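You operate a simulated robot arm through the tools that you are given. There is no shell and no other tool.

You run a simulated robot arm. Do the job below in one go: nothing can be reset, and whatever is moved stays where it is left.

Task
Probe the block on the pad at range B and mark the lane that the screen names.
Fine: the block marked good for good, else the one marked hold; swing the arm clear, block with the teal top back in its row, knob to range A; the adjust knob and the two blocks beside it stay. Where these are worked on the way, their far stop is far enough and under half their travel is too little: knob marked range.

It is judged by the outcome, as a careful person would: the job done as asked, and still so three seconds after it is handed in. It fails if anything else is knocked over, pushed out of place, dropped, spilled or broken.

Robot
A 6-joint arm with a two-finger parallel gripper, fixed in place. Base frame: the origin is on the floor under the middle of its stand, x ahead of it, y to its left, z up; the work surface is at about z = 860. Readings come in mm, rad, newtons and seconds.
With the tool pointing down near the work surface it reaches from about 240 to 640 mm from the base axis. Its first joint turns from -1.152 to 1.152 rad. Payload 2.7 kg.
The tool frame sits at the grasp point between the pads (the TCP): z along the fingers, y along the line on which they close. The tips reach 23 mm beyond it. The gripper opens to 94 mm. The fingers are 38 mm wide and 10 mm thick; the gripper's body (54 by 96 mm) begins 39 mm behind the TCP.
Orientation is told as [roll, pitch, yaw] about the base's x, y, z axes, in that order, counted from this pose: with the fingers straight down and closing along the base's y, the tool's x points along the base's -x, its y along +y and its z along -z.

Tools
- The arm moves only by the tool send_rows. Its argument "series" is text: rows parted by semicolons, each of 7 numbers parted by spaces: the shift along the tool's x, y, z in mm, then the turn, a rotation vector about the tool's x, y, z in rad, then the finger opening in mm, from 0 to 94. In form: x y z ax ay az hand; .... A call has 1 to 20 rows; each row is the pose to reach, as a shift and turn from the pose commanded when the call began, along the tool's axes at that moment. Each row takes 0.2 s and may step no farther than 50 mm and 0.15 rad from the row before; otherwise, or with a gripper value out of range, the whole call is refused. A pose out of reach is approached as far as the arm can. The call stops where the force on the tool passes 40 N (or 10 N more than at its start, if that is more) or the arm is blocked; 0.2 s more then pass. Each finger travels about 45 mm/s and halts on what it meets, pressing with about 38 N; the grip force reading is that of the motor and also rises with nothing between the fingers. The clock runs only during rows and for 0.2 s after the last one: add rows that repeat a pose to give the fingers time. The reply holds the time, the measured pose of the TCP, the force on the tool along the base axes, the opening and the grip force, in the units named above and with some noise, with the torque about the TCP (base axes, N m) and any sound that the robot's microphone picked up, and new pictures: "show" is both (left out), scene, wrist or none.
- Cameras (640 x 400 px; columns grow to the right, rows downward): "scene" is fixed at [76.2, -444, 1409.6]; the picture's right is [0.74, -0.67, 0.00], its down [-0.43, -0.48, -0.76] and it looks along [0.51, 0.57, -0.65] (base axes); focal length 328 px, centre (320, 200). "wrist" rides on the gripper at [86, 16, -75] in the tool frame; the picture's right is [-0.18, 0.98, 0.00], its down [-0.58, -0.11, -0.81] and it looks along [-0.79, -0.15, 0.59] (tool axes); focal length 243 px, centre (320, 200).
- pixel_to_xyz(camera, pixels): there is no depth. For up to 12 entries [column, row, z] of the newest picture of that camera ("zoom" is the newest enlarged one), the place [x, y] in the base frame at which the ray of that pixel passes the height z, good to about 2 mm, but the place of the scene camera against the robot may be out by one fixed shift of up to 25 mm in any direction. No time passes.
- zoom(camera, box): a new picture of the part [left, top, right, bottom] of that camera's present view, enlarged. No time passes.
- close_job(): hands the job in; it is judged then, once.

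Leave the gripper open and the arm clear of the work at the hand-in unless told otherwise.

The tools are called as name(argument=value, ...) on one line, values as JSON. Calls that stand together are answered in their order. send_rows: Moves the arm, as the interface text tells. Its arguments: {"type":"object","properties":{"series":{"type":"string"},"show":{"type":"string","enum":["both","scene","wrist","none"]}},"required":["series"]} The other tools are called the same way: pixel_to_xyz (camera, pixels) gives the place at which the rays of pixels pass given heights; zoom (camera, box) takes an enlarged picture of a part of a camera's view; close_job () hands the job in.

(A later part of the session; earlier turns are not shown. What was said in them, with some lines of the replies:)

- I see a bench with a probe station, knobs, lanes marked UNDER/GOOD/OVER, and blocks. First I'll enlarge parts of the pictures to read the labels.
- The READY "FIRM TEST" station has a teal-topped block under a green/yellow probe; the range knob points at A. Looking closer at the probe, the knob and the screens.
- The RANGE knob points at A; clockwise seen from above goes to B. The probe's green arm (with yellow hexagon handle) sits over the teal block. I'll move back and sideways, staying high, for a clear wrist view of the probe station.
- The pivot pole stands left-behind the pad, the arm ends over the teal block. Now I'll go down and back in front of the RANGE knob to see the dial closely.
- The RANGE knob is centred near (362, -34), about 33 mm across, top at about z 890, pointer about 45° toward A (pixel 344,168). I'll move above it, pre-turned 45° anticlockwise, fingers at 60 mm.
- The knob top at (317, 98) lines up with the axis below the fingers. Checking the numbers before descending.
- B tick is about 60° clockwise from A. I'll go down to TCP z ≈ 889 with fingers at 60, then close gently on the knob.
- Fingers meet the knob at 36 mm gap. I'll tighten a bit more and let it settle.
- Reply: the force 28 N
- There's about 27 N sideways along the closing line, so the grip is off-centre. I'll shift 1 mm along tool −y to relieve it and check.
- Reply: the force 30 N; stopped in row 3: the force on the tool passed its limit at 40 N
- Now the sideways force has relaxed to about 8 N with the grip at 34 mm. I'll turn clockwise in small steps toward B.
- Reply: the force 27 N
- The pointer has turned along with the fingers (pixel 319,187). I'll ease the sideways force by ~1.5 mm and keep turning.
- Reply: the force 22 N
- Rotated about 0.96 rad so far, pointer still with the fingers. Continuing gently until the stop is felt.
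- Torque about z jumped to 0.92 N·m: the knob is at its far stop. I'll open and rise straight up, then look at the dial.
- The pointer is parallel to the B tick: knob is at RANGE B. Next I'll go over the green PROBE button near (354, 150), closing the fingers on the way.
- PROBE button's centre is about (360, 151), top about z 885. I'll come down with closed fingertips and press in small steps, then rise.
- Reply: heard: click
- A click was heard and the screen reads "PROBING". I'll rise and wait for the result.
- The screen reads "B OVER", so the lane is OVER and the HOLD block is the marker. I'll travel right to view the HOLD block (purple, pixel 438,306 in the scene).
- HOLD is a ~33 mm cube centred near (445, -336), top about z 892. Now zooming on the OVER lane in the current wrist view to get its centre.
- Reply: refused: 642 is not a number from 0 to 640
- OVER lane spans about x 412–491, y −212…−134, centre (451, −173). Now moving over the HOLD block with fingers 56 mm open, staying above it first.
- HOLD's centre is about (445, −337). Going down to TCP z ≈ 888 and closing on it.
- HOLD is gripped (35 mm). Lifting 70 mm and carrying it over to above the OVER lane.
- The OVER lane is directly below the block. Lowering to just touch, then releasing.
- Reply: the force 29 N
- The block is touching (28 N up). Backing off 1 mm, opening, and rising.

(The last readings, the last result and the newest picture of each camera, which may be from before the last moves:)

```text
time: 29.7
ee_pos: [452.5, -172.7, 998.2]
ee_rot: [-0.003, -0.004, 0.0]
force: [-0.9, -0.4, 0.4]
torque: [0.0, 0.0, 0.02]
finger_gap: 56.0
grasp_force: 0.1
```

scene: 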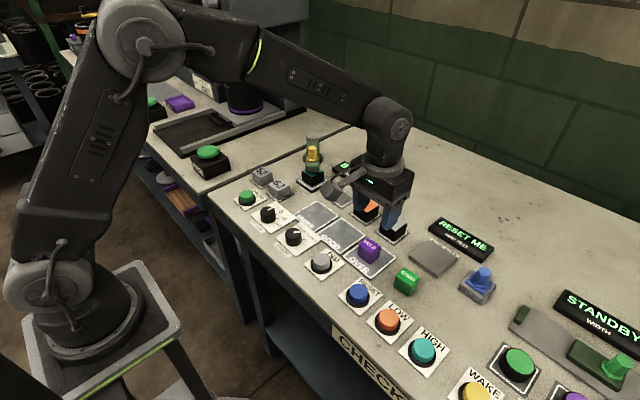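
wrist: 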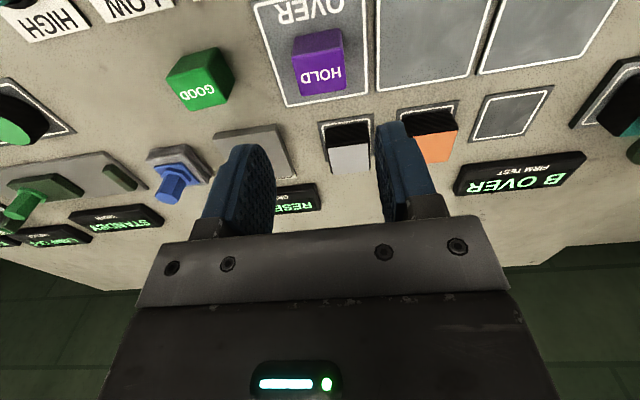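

HOLD stands inside the OVER lane. Next, the probe arm: moving to a spot where the wrist camera sees it well, between the fingers.

send_rows(series="15 45 -10 0 0 0 70; 30 90 -20 0 0 0 94; 46 136 -31 0 0 0 94; 61 182 -41 0 0 0 94; 77 228 -52 0 0 0 94; 92 273 -62 0 0 0 94; 92 273 -62 0 0 0 94")

```text
time: 31.3
ee_pos: [357.8, 99.1, 1061.0]
ee_rot: [-0.002, -0.002, 0.001]
force: [0.6, -0.9, 0.2]
torque: [0.02, 0.0, 0.02]
finger_gap: 94.1
grasp_force: 0.1
```

scene: 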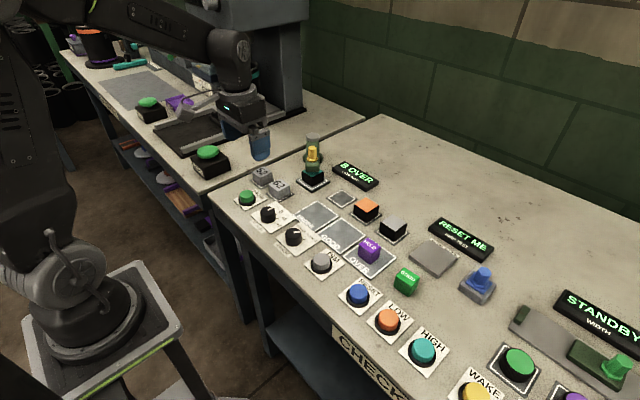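
wrist: 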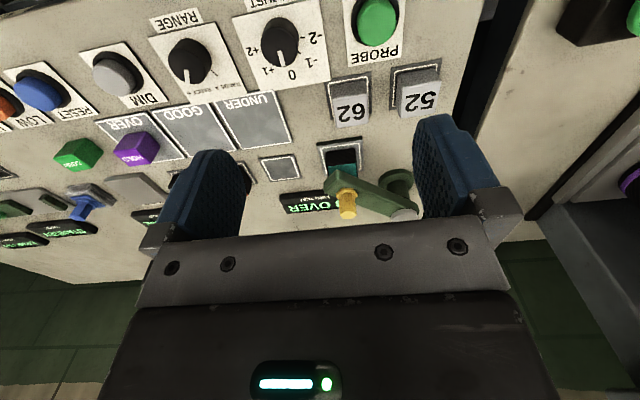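

zoom(camera="wrist", box=[290, 130, 430, 230])

zoom(camera="scene", box=[290, 125, 350, 200])

```text
4.00 times, centred on (360, 180) of wrist
```

zoom: 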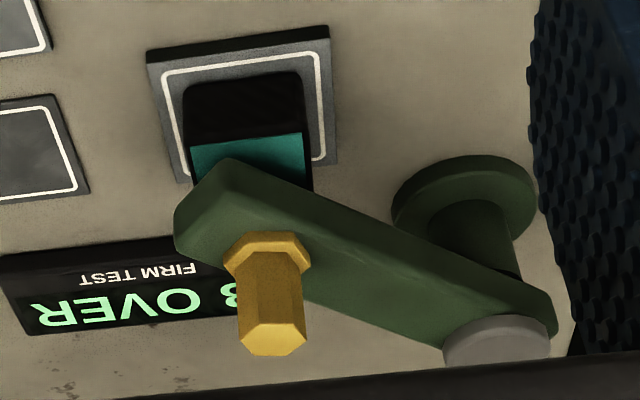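

```text
5.33 times, centred on (320, 162) of scene
```

zoom: 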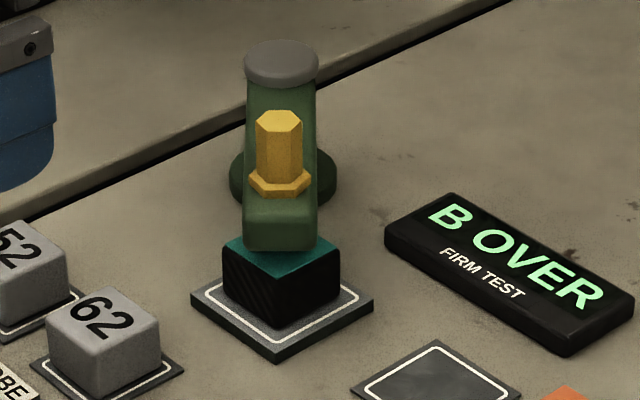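

pixel_to_xyz(camera="wrist", pixels=[[396.25, 180, 868], [404.25, 213.75, 940], [404.25, 213.75, 950], [404.25, 213.75, 960], [348, 213.75, 950], [348, 213.75, 960], [348, 213.75, 970], [347, 192.5, 920], [347, 192.5, 930], [347, 192.5, 940], [327.5, 167, 895], [355, 163.25, 895]])

```text
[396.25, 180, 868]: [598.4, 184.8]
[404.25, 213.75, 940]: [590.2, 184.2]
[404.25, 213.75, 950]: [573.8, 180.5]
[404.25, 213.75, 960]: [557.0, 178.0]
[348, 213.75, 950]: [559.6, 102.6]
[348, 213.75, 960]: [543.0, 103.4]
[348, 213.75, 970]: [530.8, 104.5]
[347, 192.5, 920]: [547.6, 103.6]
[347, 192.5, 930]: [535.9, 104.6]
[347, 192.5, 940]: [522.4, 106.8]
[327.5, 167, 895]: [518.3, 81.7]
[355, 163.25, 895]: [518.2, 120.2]
```

The arm pivots on the pole near (597, 185); the yellow handle is near (546, 104), its top about z 958. I'll move above the handle with the closing line turned tangent to its swing (yaw ≈ 1.0) and look again.

send_rows(series="-27 1 4 0 0 -0.145 94; -54 2 8 0 0 -0.29 80; -81 3 12 0 0 -0.435 70; -108 4 16 0 0 -0.58 60; -135 5 20 0 0 -0.725 60; -162 5 25 0 0 -0.87 60; -188 5 30 0 0 -1.01 60; -188 5 30 0 0 -1.01 60")

```text
time: 33.1
ee_pos: [549.7, 106.0, 1030.4]
ee_rot: [-0.003, -0.002, 1.012]
force: [0.2, 0.2, -0.6]
torque: [0.01, -0.01, 0.02]
finger_gap: 60.1
grasp_force: 0.1
```

scene: 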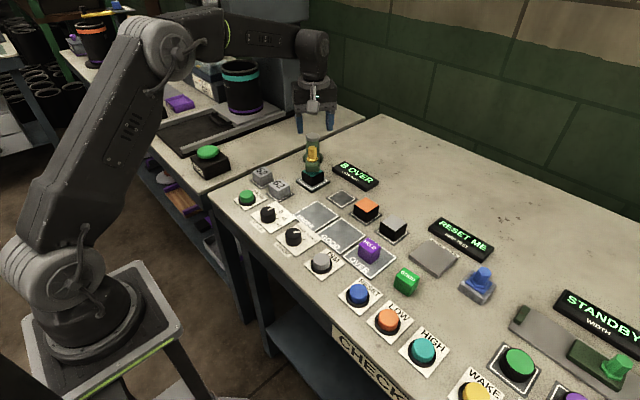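
wrist: 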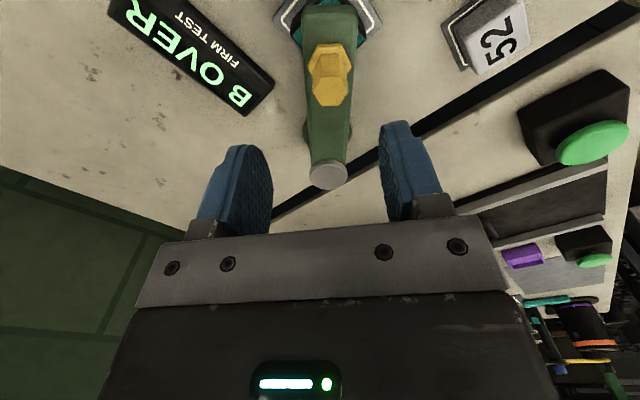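

zoom(camera="wrist", box=[240, 0, 420, 200])

pixel_to_xyz(camera="wrist", pixels=[[331, 96, 955], [331, 96, 960], [330, 72, 920], [330, 72, 925], [330, 72, 930], [328, 174, 937], [328, 174, 930]])

```text
2.00 times, centred on (330, 100) of wrist
```

zoom: 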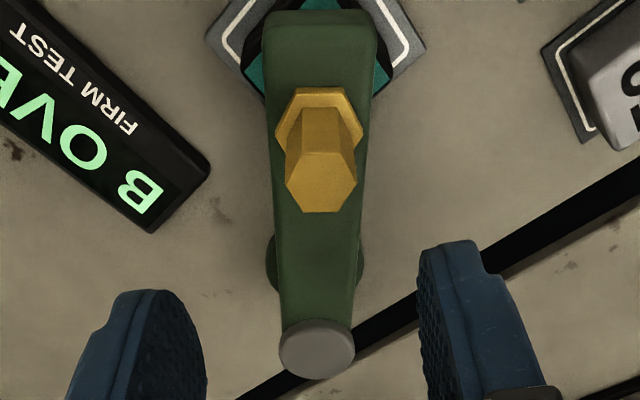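

```text
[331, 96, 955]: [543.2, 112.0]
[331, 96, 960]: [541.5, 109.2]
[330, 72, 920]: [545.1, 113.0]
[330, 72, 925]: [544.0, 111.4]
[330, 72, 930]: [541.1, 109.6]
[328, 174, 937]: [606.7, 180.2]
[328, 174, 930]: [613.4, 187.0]
```

pixel_to_xyz(camera="wrist", pixels=[[330, 92.5, 950], [330, 92.5, 955], [330, 92.5, 960], [329.5, 63.5, 915], [329.5, 63.5, 920], [329.5, 63.5, 925], [329, 170, 937], [302, 5, 920], [357, 5, 920]])

```text
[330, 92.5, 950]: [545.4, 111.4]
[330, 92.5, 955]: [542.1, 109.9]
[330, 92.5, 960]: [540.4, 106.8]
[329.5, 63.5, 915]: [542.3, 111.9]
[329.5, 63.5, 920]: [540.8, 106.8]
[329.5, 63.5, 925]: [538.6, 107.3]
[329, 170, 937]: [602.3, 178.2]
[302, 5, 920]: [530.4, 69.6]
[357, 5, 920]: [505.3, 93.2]
```

The handle is about (542, 108), slightly to the +y side of the tool axis. I'll centre on it, turn 0.14 rad to line up with the arm, and descend so the fingertips straddle the handle above its flange.

send_rows(series="2 6.5 20 0 0 0.14 60; 2 6.5 45 0 0 0.14 60; 2 6.5 65 0 0 0.14 60; 2 6.5 77 0 0 0.14 60; 2 6.5 77 0 0 0.14 60")

```text
time: 34.3
ee_pos: [541.9, 107.5, 953.4]
ee_rot: [-0.004, -0.001, 0.871]
force: [0.4, -0.5, -0.2]
torque: [0.01, 0.05, -0.02]
finger_gap: 60.1
grasp_force: 0.0
```

scene: 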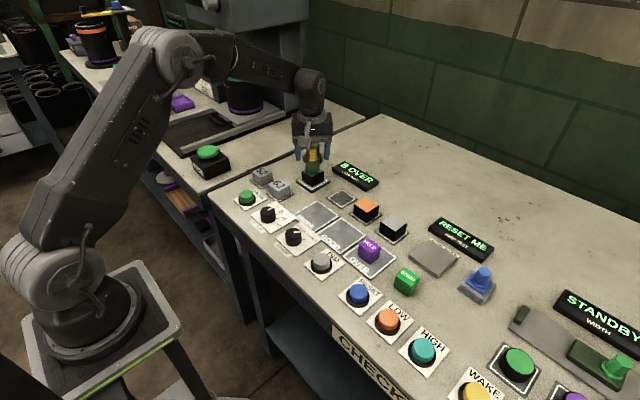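
wrist: 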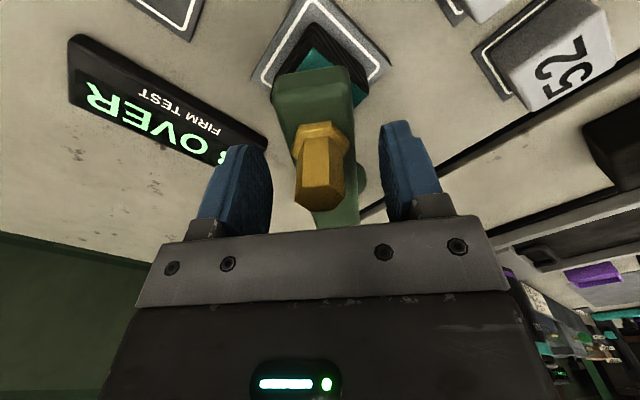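

The yellow handle is between the fingers. I'll close loosely to 26 mm, then nudge along tool +y (clockwise swing) a little and check the force and picture.

send_rows(series="0 0 0 0 0 0 44; 0 0 0 0 0 0 30; 0 0 0 0 0 0 26; 0 0 0 0 0 0 26; 0 4 0 0 0 0 26; 0 8 0 0 0 0 26; 0 12 0 0 0 0.03 26")

```text
time: 35.9
ee_pos: [534.0, 112.2, 953.5]
ee_rot: [-0.006, -0.002, 0.836]
force: [20.2, -11.2, -10.8]
torque: [0.28, -0.86, -2.22]
finger_gap: 38.3
grasp_force: 45.5
```

scene: 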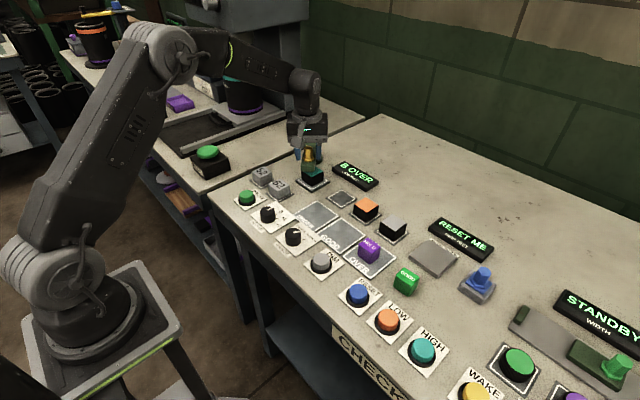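
wrist: 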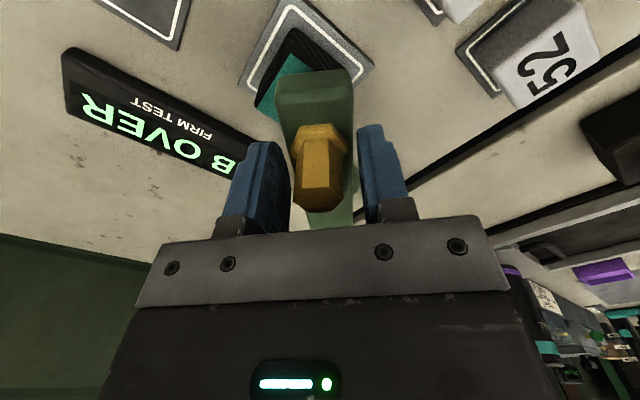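

The fingers have met the arm's own sides (38 mm) and the arm moved about 9 mm clockwise—more of the teal top is now visible. It resists mainly because I held the angle. I'll loosen slightly and follow the arc, turning with it.

send_rows(series="0 0 0 0 0 0 44; 0 0 0 0 0 0.07 44; -1.1 9.4 0 0 0 0.17 44; -3.2 18.7 0 0 0 0.27 44; -6.2 27.7 0 0 0 0.37 44; -6.2 27.7 0 0 0 0.37 44")

```text
time: 37.3
ee_pos: [514.4, 137.2, 954.3]
ee_rot: [-0.002, -0.004, 0.469]
force: [0.3, 0.0, 0.0]
torque: [-0.01, 0.0, 0.02]
finger_gap: 44.0
grasp_force: 0.1
```

scene: 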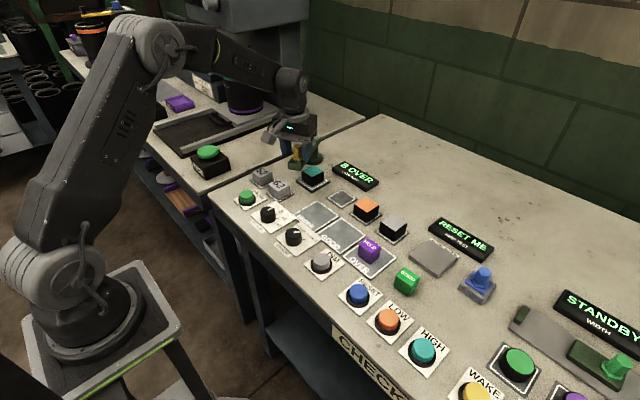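
wrist: 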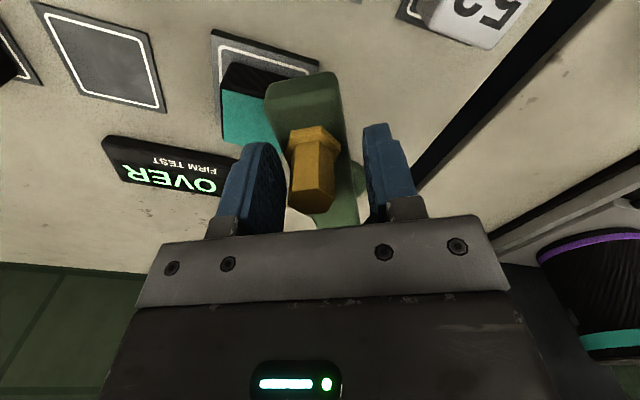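

The arm follows freely (no force). Continuing the swing until it points roughly straight toward the robot side, well off the pad.

send_rows(series="-0.7 11.4 0 0 0 0.12 44; -2.7 22.6 0 0 0 0.24 44; -6.1 33.5 0 0 0 0.36 44; -10.7 43.9 0 0 0 0.48 44; -16.6 53.6 0 0 0 0.6 44; -16.6 53.6 0 0 0 0.6 44")

```text
time: 38.7
ee_pos: [507.1, 194.1, 954.3]
ee_rot: [-0.003, -0.004, -0.13]
force: [0.0, -1.1, -0.3]
torque: [0.02, -0.02, -0.02]
finger_gap: 44.1
grasp_force: 0.0
```

scene: 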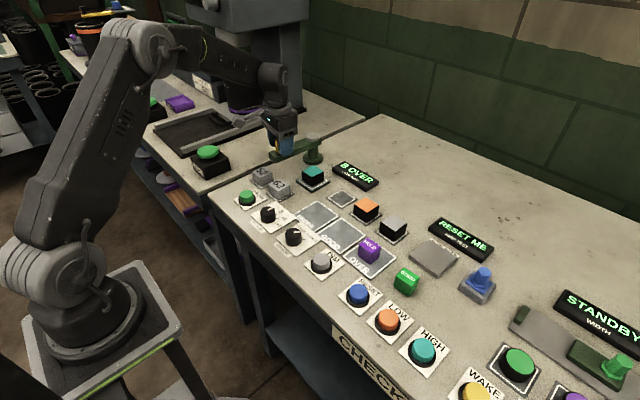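
wrist: 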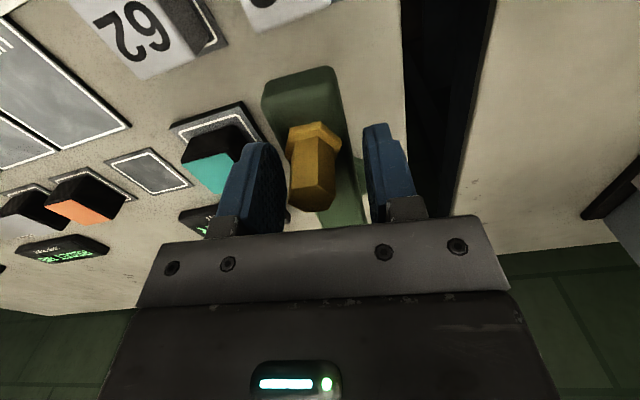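

The arm is now off the pad. I'll swing a bit further for margin, watching for the stop.

send_rows(series="-0.7 11.4 0 0 0 0.12 44; -2.7 22.6 0 0 0 0.24 44; -6.1 33.5 0 0 0 0.36 44; -6.1 33.5 0 0 0 0.36 44")

```text
time: 39.7
ee_pos: [516.3, 224.7, 954.5]
ee_rot: [-0.002, -0.002, -0.491]
force: [-1.1, -3.1, -1.4]
torque: [-0.07, -0.01, 0.05]
finger_gap: 45.1
grasp_force: 1.7
```

scene: 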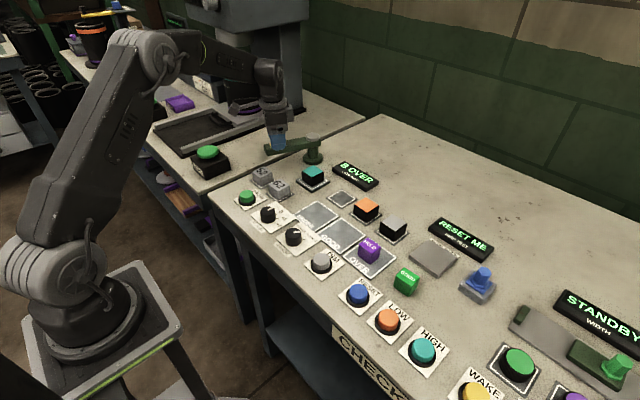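
wrist: 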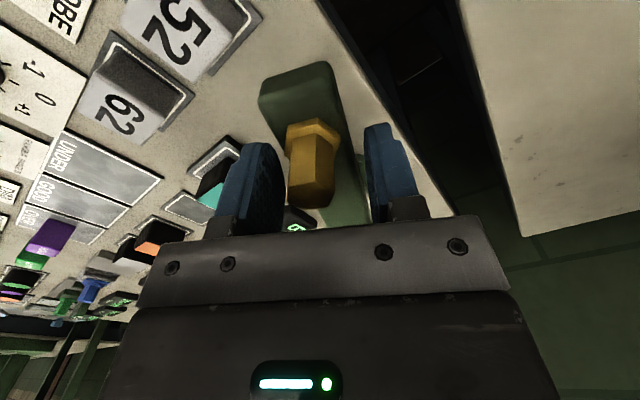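

The arm is well clear now. I'll open the fingers, and rise straight up from the handle.

send_rows(series="0 0 0 0 0 0 56; 0 0 0 0 0 0 64; 0 0 -30 0 0 0 64; 0 0 -70 0 0 0 64; 0 0 -100 0 0 0 64; 0 0 -100 0 0 0 64")

```text
time: 41.1
ee_pos: [516.2, 223.3, 1056.0]
ee_rot: [0.0, -0.004, -0.488]
force: [-0.3, 0.5, -0.8]
torque: [0.0, 0.02, 0.0]
finger_gap: 63.9
grasp_force: 0.1
```

scene: 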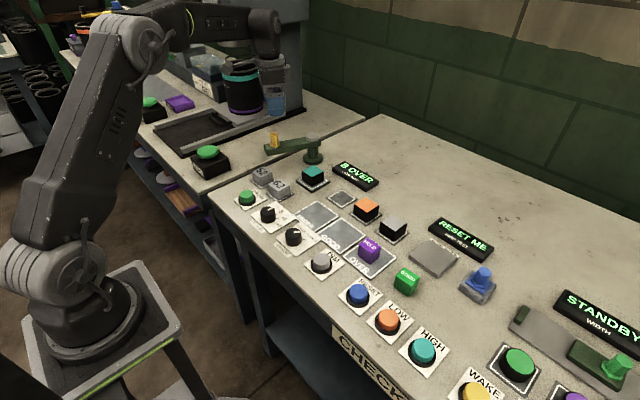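
wrist: 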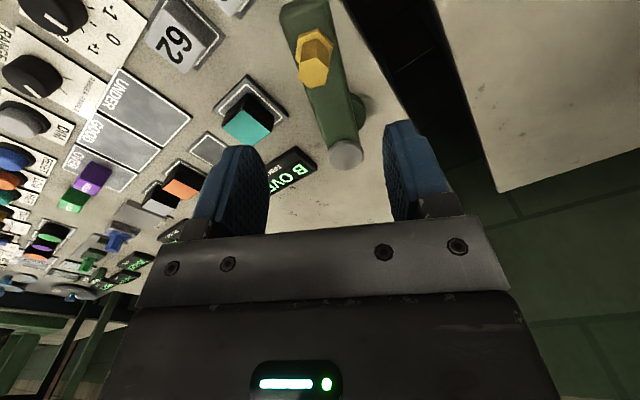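

Next, the teal-topped block. I'll move to a view position in front of it (yaw back to 0).

send_rows(series="0.6 -39 5 0 0 -0.122 64; 1.2 -79 15 0 0 -0.244 64; 1.8 -118 30 0 0 -0.366 64; 2.4 -157 46 0 0 -0.488 64; 2.4 -157 46 0 0 -0.488 64")

```text
time: 42.3
ee_pos: [441.3, 87.4, 1007.9]
ee_rot: [-0.003, -0.002, 0.0]
force: [0.1, 0.3, -0.1]
torque: [0.05, 0.0, -0.02]
finger_gap: 64.0
grasp_force: 0.1
```

scene: 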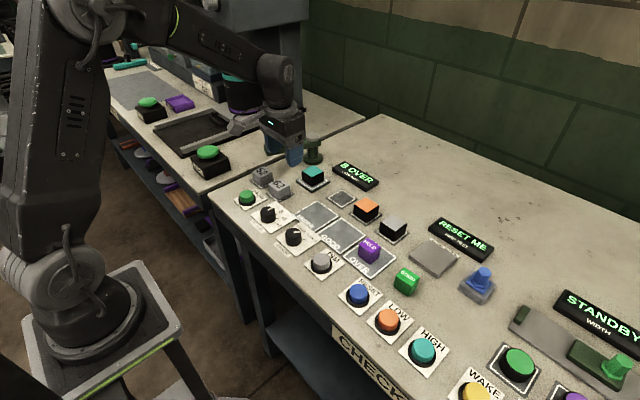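
wrist: 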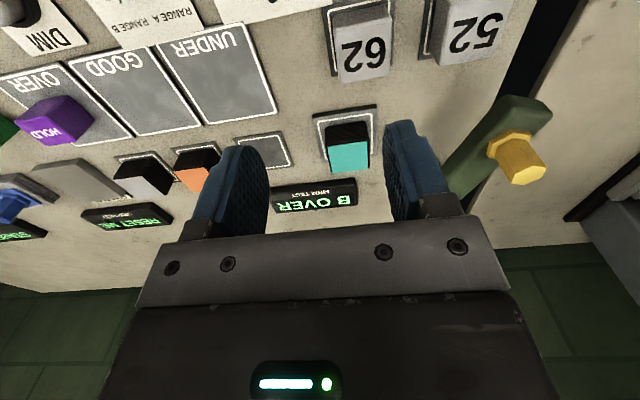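

zoom(camera="wrist", box=[220, 90, 400, 220])

zoom(camera="scene", box=[285, 140, 415, 240])

```text
3.08 times, centred on (310, 155) of wrist
```

zoom: 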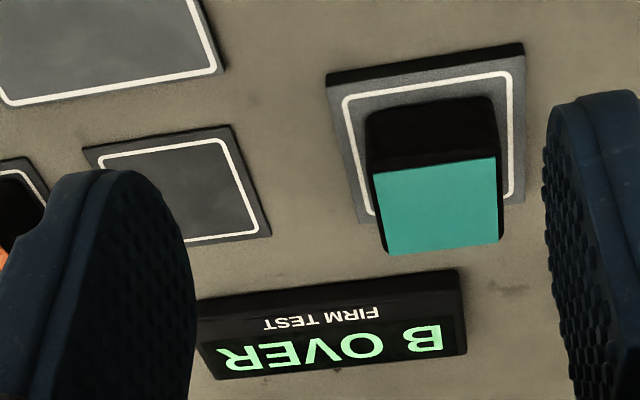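

```text
4.00 times, centred on (350, 190) of scene
```

zoom: 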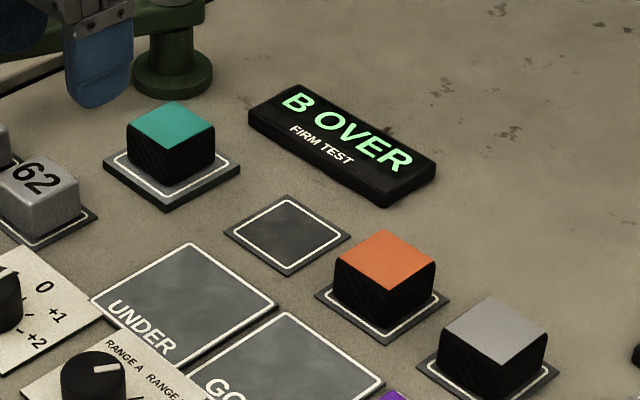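

pixel_to_xyz(camera="wrist", pixels=[[327.2, 145.3, 900], [366.8, 141, 900], [368.4, 168, 900], [332.1, 172.9, 900], [324.9, 126.4, 868], [365.8, 121.9, 868], [237.9, 142, 863], [275.9, 135.5, 863], [289.9, 165.4, 863], [233, 138, 861], [281.4, 130.6, 861], [293.8, 166.4, 861]])

```text
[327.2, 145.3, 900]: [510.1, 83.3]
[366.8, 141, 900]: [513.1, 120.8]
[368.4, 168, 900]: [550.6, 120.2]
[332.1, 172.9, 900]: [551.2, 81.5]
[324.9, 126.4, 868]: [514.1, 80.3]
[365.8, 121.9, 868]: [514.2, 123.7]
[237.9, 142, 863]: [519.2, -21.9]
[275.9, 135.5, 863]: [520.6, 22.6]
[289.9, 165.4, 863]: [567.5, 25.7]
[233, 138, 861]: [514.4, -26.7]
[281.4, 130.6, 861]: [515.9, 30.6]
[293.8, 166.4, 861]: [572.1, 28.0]
```

The teal block is about 38–40 mm wide, centred near (531, 101), top about z 899; its empty slot is centred near (543, 1). Moving above the block with 64 mm opening.

send_rows(series="-30 5 16 0 0 0 64; -60 10 32 0 0 0 64; -90 14 48 0 0 0 64; -90 14 48 0 0 0 64")

```text
time: 43.3
ee_pos: [531.6, 99.7, 960.8]
ee_rot: [-0.002, -0.003, -0.002]
force: [-0.3, -0.4, -0.8]
torque: [-0.01, -0.01, -0.02]
finger_gap: 64.0
grasp_force: 0.0
```

scene: 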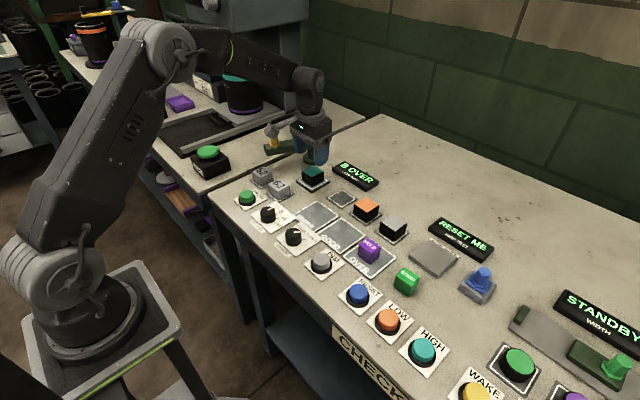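
wrist: 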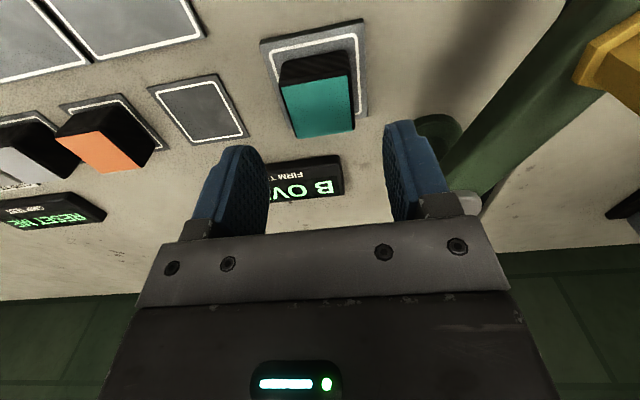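

pixel_to_xyz(camera="wrist", pixels=[[281, 87, 899], [350, 76, 899], [354, 129, 899], [297, 138, 899], [280, 62, 868], [349, 51, 868], [150, 86, 862], [219, 74, 862], [250, 132, 862], [190, 144, 862]])

zoom(camera="wrist", box=[140, 0, 400, 170])

```text
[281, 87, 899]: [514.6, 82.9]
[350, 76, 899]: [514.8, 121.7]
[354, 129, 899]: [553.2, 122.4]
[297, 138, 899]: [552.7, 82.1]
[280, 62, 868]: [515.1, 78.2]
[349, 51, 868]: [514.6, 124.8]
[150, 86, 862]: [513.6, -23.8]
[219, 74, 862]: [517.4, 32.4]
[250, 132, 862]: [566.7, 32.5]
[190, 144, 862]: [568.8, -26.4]
```

```text
2.35 times, centred on (270, 85) of wrist
```

zoom: 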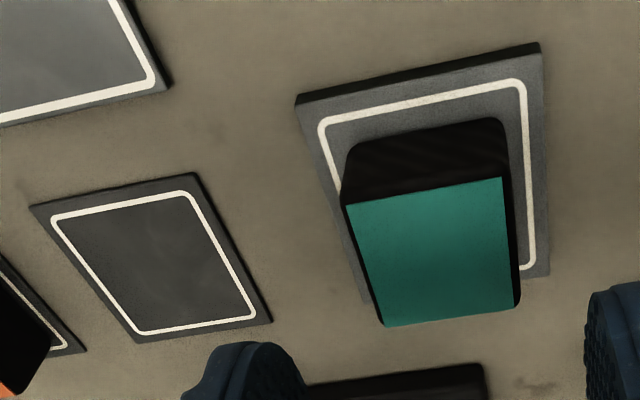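

Block centre (534, 102). Slight correction, descend to TCP z ≈ 895 and close on it.

send_rows(series="-2 2 25 0 0 0 64; -2 2 50 0 0 0 64; -2 2 60 0 0 0 64; -2 2 65 0 0 0 64; -2 2 65 0 0 0 52; -2 2 65 0 0 0 40; -2 2 65 0 0 0 32; -2 2 65 0 0 0 32")

```text
time: 45.1
ee_pos: [532.2, 104.0, 894.8]
ee_rot: [-0.002, -0.003, -0.001]
force: [1.4, -0.6, 0.8]
torque: [0.02, -0.01, 0.01]
finger_gap: 43.1
grasp_force: 38.0
```

scene: 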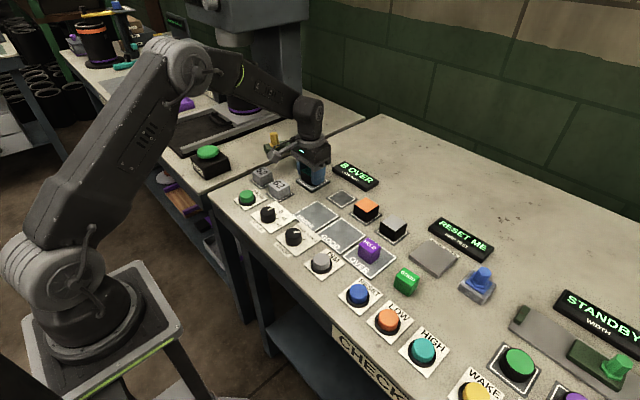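
wrist: 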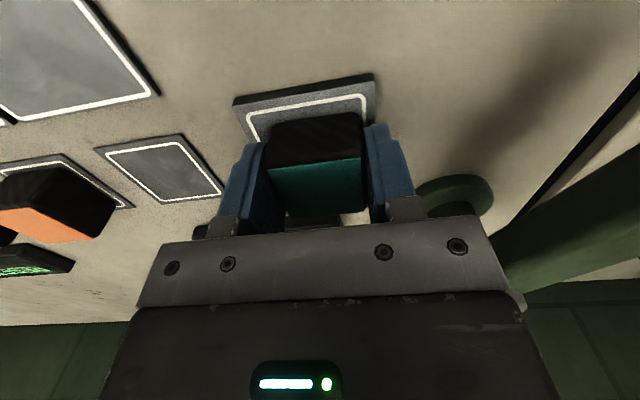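

Gripped at 43 mm. Lifting 50 mm and carrying it to above its slot.

send_rows(series="0 0 -25 0 0 0 32; 0 0 -50 0 0 0 32; -3 -34 -50 0 0 0 32; -6 -68 -50 0 0 0 32; -8.5 -101 -50 0 0 0 32; -8.5 -101 -50 0 0 0 32; -8.5 -101 -50 0 0 0 32")

```text
time: 46.7
ee_pos: [541.5, 1.9, 944.0]
ee_rot: [-0.001, -0.003, -0.002]
force: [0.2, 0.4, 0.1]
torque: [-0.01, -0.04, 0.0]
finger_gap: 43.5
grasp_force: 38.4
```

scene: 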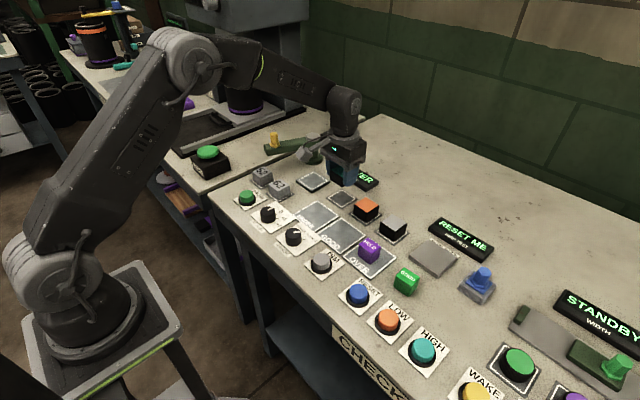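
wrist: 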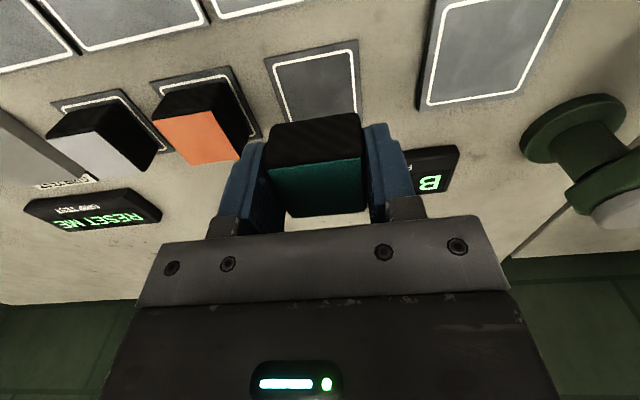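

Checking the slot's position under the block from the visible front corners.

pixel_to_xyz(camera="wrist", pixels=[[265, 57, 862], [358, 40, 862], [274, 65, 862], [352, 51, 862], [150, 82, 862], [231, 66, 862], [166, 115, 897], [213, 82, 897], [206, 112, 897], [240, 160, 897]])

zoom(camera="wrist", box=[140, 20, 400, 230])

```text
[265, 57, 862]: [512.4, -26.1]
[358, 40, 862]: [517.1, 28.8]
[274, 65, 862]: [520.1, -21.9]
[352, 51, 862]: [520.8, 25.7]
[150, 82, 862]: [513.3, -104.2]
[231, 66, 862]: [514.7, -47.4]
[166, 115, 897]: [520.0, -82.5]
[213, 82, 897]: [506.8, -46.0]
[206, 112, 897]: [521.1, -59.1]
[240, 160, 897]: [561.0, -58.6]
```

```text
1.90 times, centred on (270, 125) of wrist
```

zoom: 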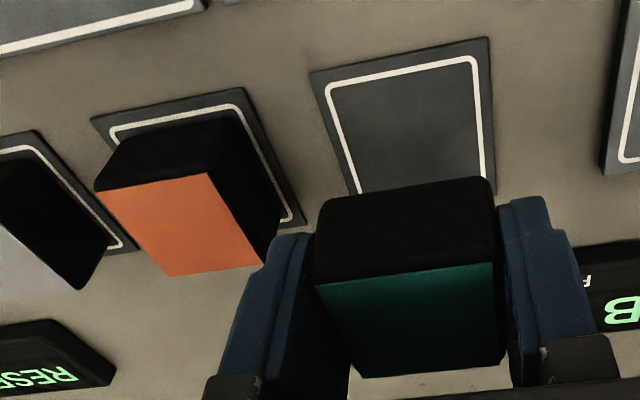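

pixel_to_xyz(camera="wrist", pixels=[[269, 168.7, 948], [360.5, 157.6, 948], [292, 218, 948], [367.4, 208, 948], [268, 132, 918], [360, 119, 918]])

```text
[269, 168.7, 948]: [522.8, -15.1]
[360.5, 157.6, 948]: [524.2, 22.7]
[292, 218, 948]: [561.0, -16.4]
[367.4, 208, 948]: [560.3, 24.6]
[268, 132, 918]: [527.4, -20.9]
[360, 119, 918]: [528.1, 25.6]
```

Block and slot are aligned within 1–2 mm (small −1 mm y correction). Lowering to contact in small steps.

send_rows(series="0 -1 25 0 0 0 32; 0 -1 45 0 0 0 32; 0 -1 51 0 0 0 32; 0 -1 53 0 0 0 32; 0 -1 54.5 0 0 0 32", show="wrist")

```text
time: 47.9
ee_pos: [541.5, 1.3, 890.3]
ee_rot: [-0.003, -0.004, 0.0]
force: [0.0, 0.0, -1.8]
torque: [-0.01, 0.01, 0.04]
finger_gap: 43.1
grasp_force: 37.9
```

wrist: 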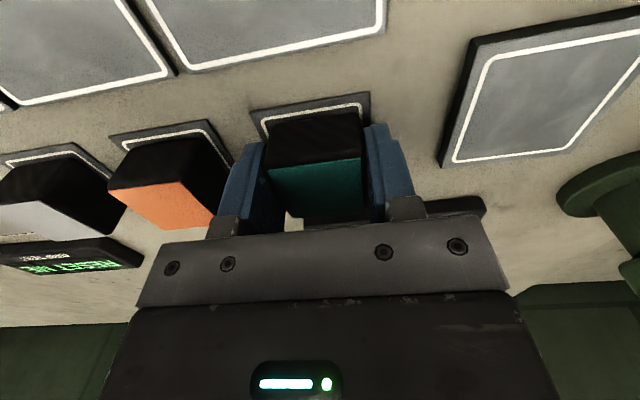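

No contact yet; lowering further 1 mm at a time.

send_rows(series="0 0 1 0 0 0 32; 0 0 2 0 0 0 32; 0 0 2 0 0 0 32", show="none")

```text
time: 48.7
ee_pos: [541.8, 1.8, 886.6]
ee_rot: [-0.002, -0.003, -0.001]
force: [-0.2, 0.2, 0.5]
torque: [0.01, 0.02, -0.01]
finger_gap: 43.2
grasp_force: 37.8
```

send_rows(series="0 0 0.7 0 0 0 32; 0 0 1.4 0 0 0 32; 0 0 1.4 0 0 0 32", show="wrist")

```text
time: 49.5
ee_pos: [542.0, 1.1, 887.7]
ee_rot: [-0.002, -0.004, -0.002]
force: [-2.6, 1.0, 9.3]
torque: [0.11, 0.16, 0.0]
finger_gap: 43.5
grasp_force: 37.9
```

wrist: 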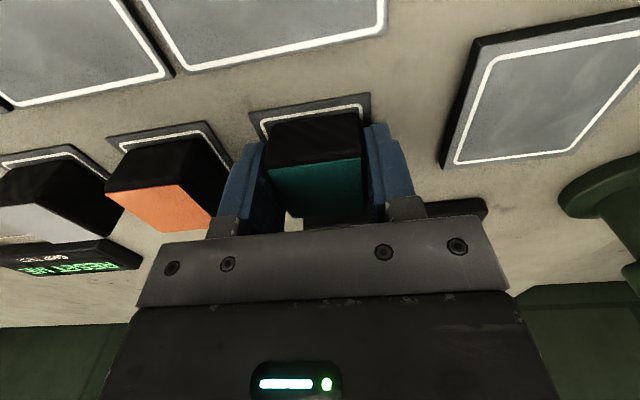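

Contact (9 N). Opening to 60 and rising straight up.

send_rows(series="0 0 -0.5 0 0 0 46; 0 0 -0.5 0 0 0 56; 0 0 -0.5 0 0 0 60; 0 0 -0.5 0 0 0 60; 0 0 -30 0 0 0 60; 0 0 -70 0 0 0 60; 0 0 -110 0 0 0 60; 0 0 -110 0 0 0 60")

```text
time: 51.3
ee_pos: [540.0, 3.0, 997.5]
ee_rot: [-0.003, -0.004, -0.001]
force: [0.6, -0.2, 0.2]
torque: [0.0, 0.0, -0.02]
finger_gap: 60.0
grasp_force: 0.0
```

scene: 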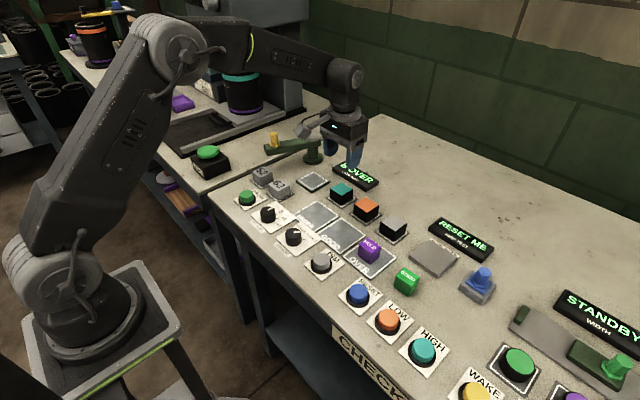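
wrist: 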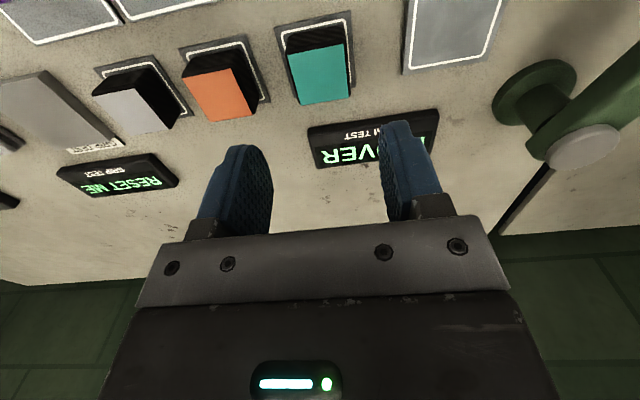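

The teal block sits in its slot beside the orange one. Finally, the RANGE knob back to A: moving above it near (363, −35) with yaw −0.36.

send_rows(series="35 -7.5 5 0 0 0.072 60; 70 -15 10 0 0 0.144 60; 106 -23 15 0 0 0.216 60; 142 -30 21 0 0 0.288 60; 177 -38 27 0 0 0.36 60; 177 -38 27 0 0 0.36 60; 177 -38 27 0 0 0.36 60")

```text
time: 52.9
ee_pos: [362.0, -35.3, 967.5]
ee_rot: [0.0, -0.005, -0.361]
force: [0.0, 0.1, 0.3]
torque: [0.0, 0.01, 0.01]
finger_gap: 59.9
grasp_force: 0.1
```

scene: 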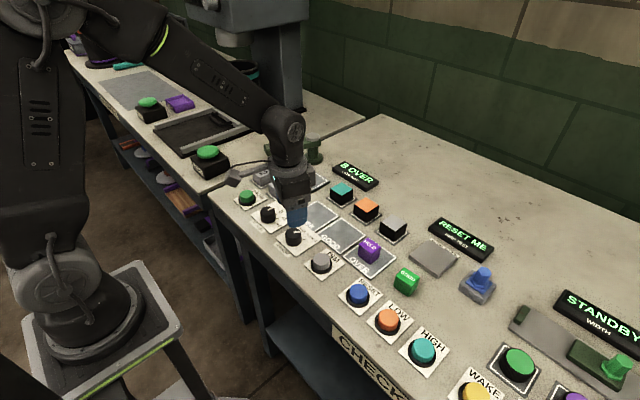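
wrist: 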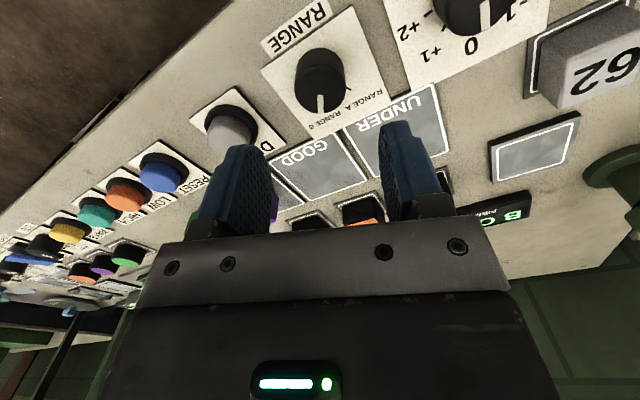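

The knob is centred below (pixel 321, 90). Descending to TCP z ≈ 890 and closing on it.

send_rows(series="0 0 30 0 0 0 60; 0 0 55 0 0 0 60; 0 0 70 0 0 0 60; 0 0 77 0 0 0 60; 0 0 77 0 0 0 46; 0 0 77 0 0 0 36; 0 0 77 0 0 0 31; 0 0 77 0 0 0 31", show="none")

```text
time: 54.7
ee_pos: [363.6, -35.4, 892.0]
ee_rot: [-0.001, -0.005, -0.362]
force: [-0.2, -3.6, -4.4]
torque: [-0.11, -0.33, 0.06]
finger_gap: 34.7
grasp_force: 45.0
```

Well centred this time (only ~4 N sideways, gap 34.7). Turning anticlockwise toward A in small steps.

send_rows(series="0 0 0 0 0 -0.08 28; 0 0 0 0 0 -0.16 28; 0 0 0 0 0 -0.24 28; 0 0 0 0 0 -0.32 28; 0 0 0 0 0 -0.4 28; 0 0 0 0 0 -0.48 28", show="wrist")

```text
time: 56.3
ee_pos: [363.4, -35.4, 891.4]
ee_rot: [-0.001, 0.0, 0.122]
force: [1.3, 5.2, -0.3]
torque: [-0.16, 0.28, -0.02]
finger_gap: 34.5
grasp_force: 45.3
stopped in row 6: the force on the tool passed its limit at 41 N (the readings are from after the stop); the commanded pose is now the measured one
```

wrist: 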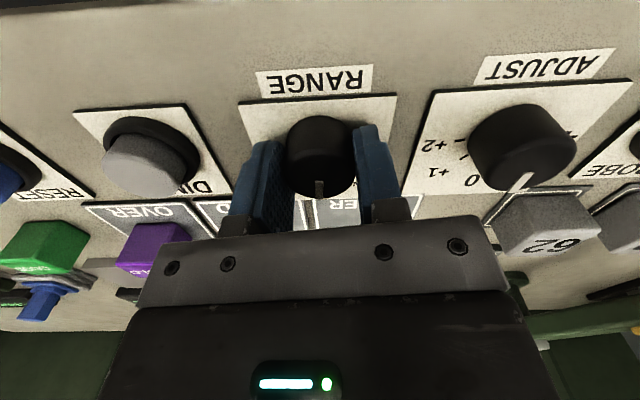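

The pointer follows; the side force built up and has relaxed again. Continuing the turn.

send_rows(series="0 0 0 0 0 -0.07 28; 0 0 0 0 0 -0.14 28; 0 0 0 0 0 -0.21 28; 0 0 0 0 0 -0.28 28", show="none")

```text
time: 57.3
ee_pos: [363.4, -33.3, 891.0]
ee_rot: [0.0, 0.0, 0.401]
force: [0.3, 15.5, 12.9]
torque: [-0.08, 0.89, -0.02]
finger_gap: 34.3
grasp_force: 44.4
```

send_rows(series="0 0.7 0 0 0 -0.07 28; 0 0.7 0 0 0 -0.14 28; 0 0.7 0 0 0 -0.21 28; 0 0.7 0 0 0 -0.28 28", show="none")

```text
time: 58.3
ee_pos: [364.2, -33.0, 891.7]
ee_rot: [0.0, 0.001, 0.681]
force: [1.4, 13.9, 5.7]
torque: [0.69, -0.82, -0.04]
finger_gap: 34.3
grasp_force: 44.8
```

send_rows(series="0 0.5 0 0 0 -0.04 28; 0 0.5 0 0 0 -0.08 28; 0 0.5 0 0 0 -0.12 28; 0 0.5 0 0 0 -0.14 28", show="wrist")

```text
time: 59.3
ee_pos: [362.8, -35.8, 890.9]
ee_rot: [0.003, 0.003, 0.818]
force: [2.2, -5.0, -0.6]
torque: [-0.09, -0.3, -0.95]
finger_gap: 34.2
grasp_force: 45.1
```

wrist: 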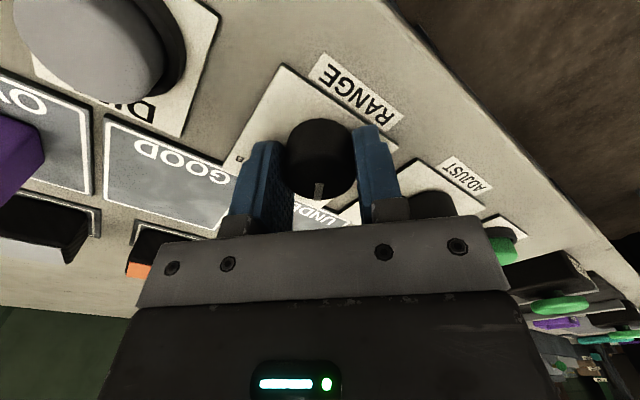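

Torque about z reached −0.95 N·m: the knob is at its A stop. Opening and rising, then checking.

send_rows(series="0 0 0 0 0 0.02 44; 0 0 0 0 0 0.02 60; 0 0 0 0 0 0.02 60; 0 0 -40 0 0 0.02 60; 0 0 -80 0 0 0.02 60; 0 0 -120 0 0 0.02 60; 0 0 -120 0 0 0.02 60")

zoom(camera="scene", box=[260, 215, 330, 265])

zoom(camera="wrist", box=[230, 20, 400, 140])

```text
time: 60.9
ee_pos: [362.9, -35.6, 1010.5]
ee_rot: [0.0, 0.002, 0.8]
force: [0.6, -0.6, -0.3]
torque: [0.01, 0.04, 0.01]
finger_gap: 60.0
grasp_force: 0.1
```

scene: 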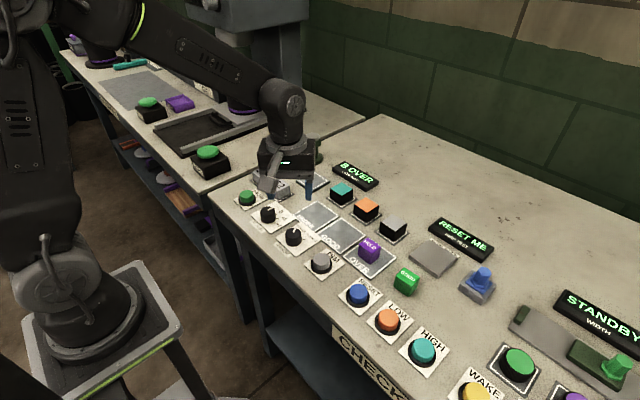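
wrist: 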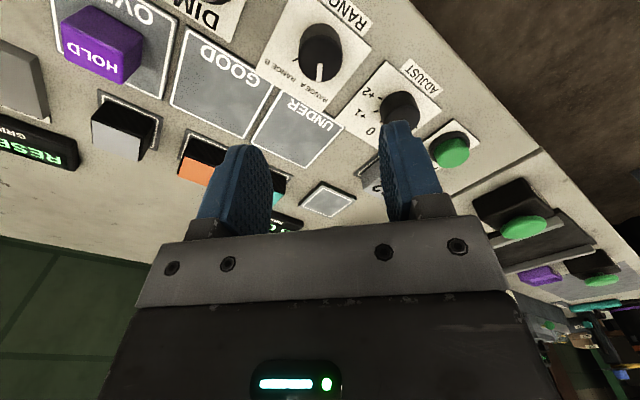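

```text
8.00 times, centred on (295, 240) of scene
```

zoom: 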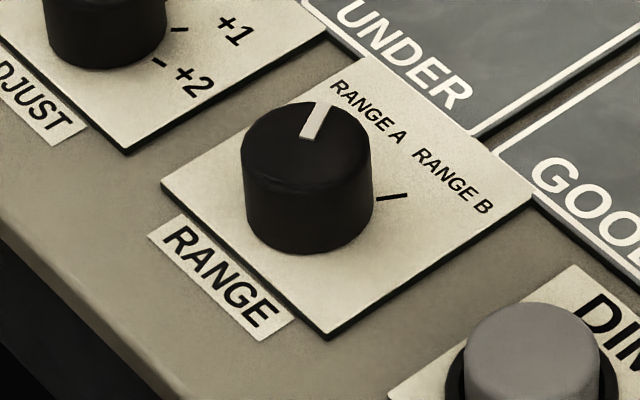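

```text
3.33 times, centred on (315, 80) of wrist
```

zoom: 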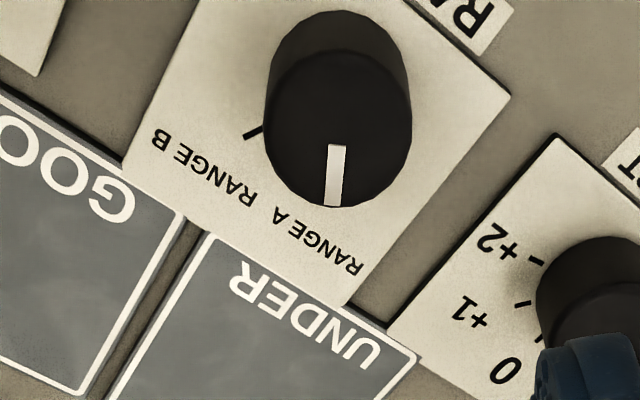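

The knob points at RANGE A exactly as at the start. Retracting the robot up and back to its start region, fingers open, then a final check.

send_rows(series="0 0 -40 0 0 0.133 75; 7 7 -80 0 0 0.266 94; 14 14 -110 0 0 0.4 94; 22 23 -140 0 0 0.533 94; 32 33 -140 0 0 0.667 94; 42 43 -140 0 0 0.8 94; 42 43 -140 0 0 0.8 94; 42 43 -140 0 0 0.8 94")

zoom(camera="scene", box=[230, 120, 430, 280])

zoom(camera="wrist", box=[220, 30, 480, 210])

```text
time: 62.7
ee_pos: [302.7, -35.5, 1151.2]
ee_rot: [-0.001, 0.001, -0.002]
force: [0.5, -0.4, -0.3]
torque: [-0.02, 0.0, 0.02]
finger_gap: 93.9
grasp_force: 0.1
```

scene: 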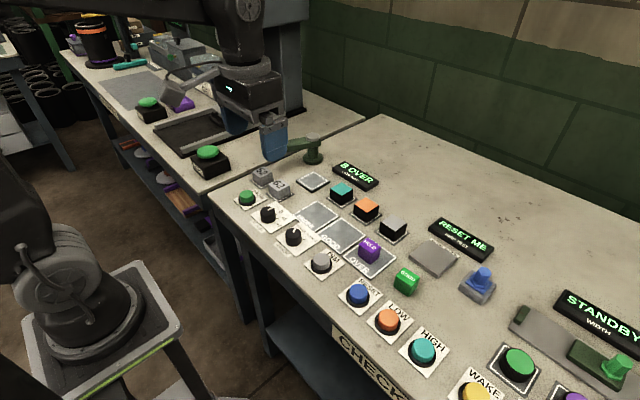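
wrist: 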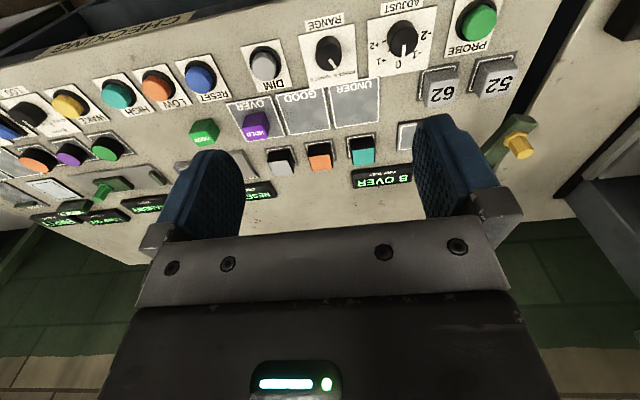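

```text
2.50 times, centred on (330, 200) of scene
```

zoom: 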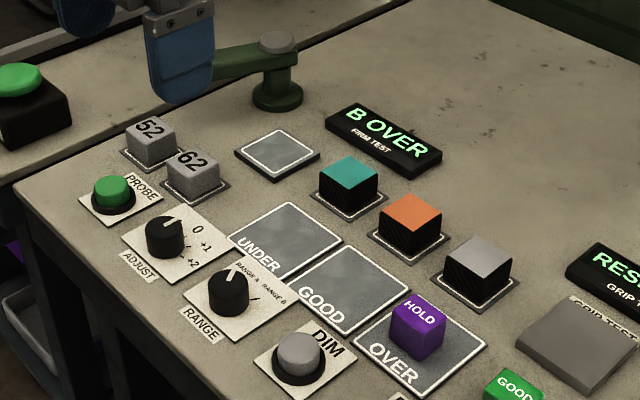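

```text
2.22 times, centred on (350, 120) of wrist
```

zoom: 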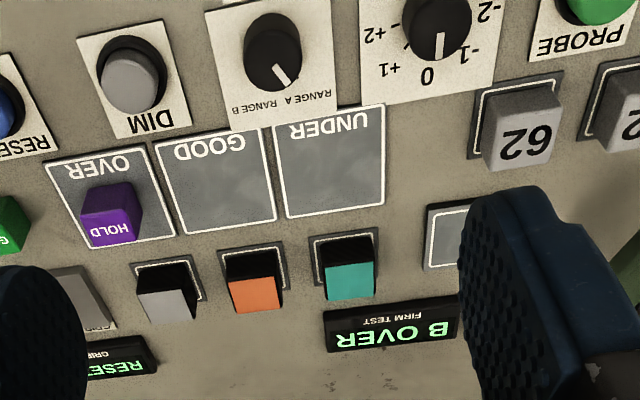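

Final check:
- The screen reads "B OVER", and HOLD stands in the OVER lane.
- The teal-topped block is back in its row, and the probe arm is swung off the pad.
- The RANGE knob is at A. The ADJUST knob and the 52/62 blocks have not moved.
- The gripper is open and the robot is clear of the work.

Handing the job in.

close_job()

```text
The job is handed in.
```

The job is done and handed in. I probed the teal-topped block at range B, and the screen read "B OVER".

- **Lane:** because the screen named OVER, I used the block marked HOLD, which now stands in the OVER lane. The GOOD block was not moved.
- **Probe arm:** it is swung well clear of the pad.
- **Teal-topped block:** it is back in its slot beside the orange one.
- **Range knob:** I turned it to its far stop for B before probing. It is now back at A, pointing as it did at the start.
- **Left alone:** the adjust knob and the 52 and 62 blocks stayed where they were.

The robot is back near its starting position with the gripper open. In the last pictures, nothing else looked knocked over or out of place.
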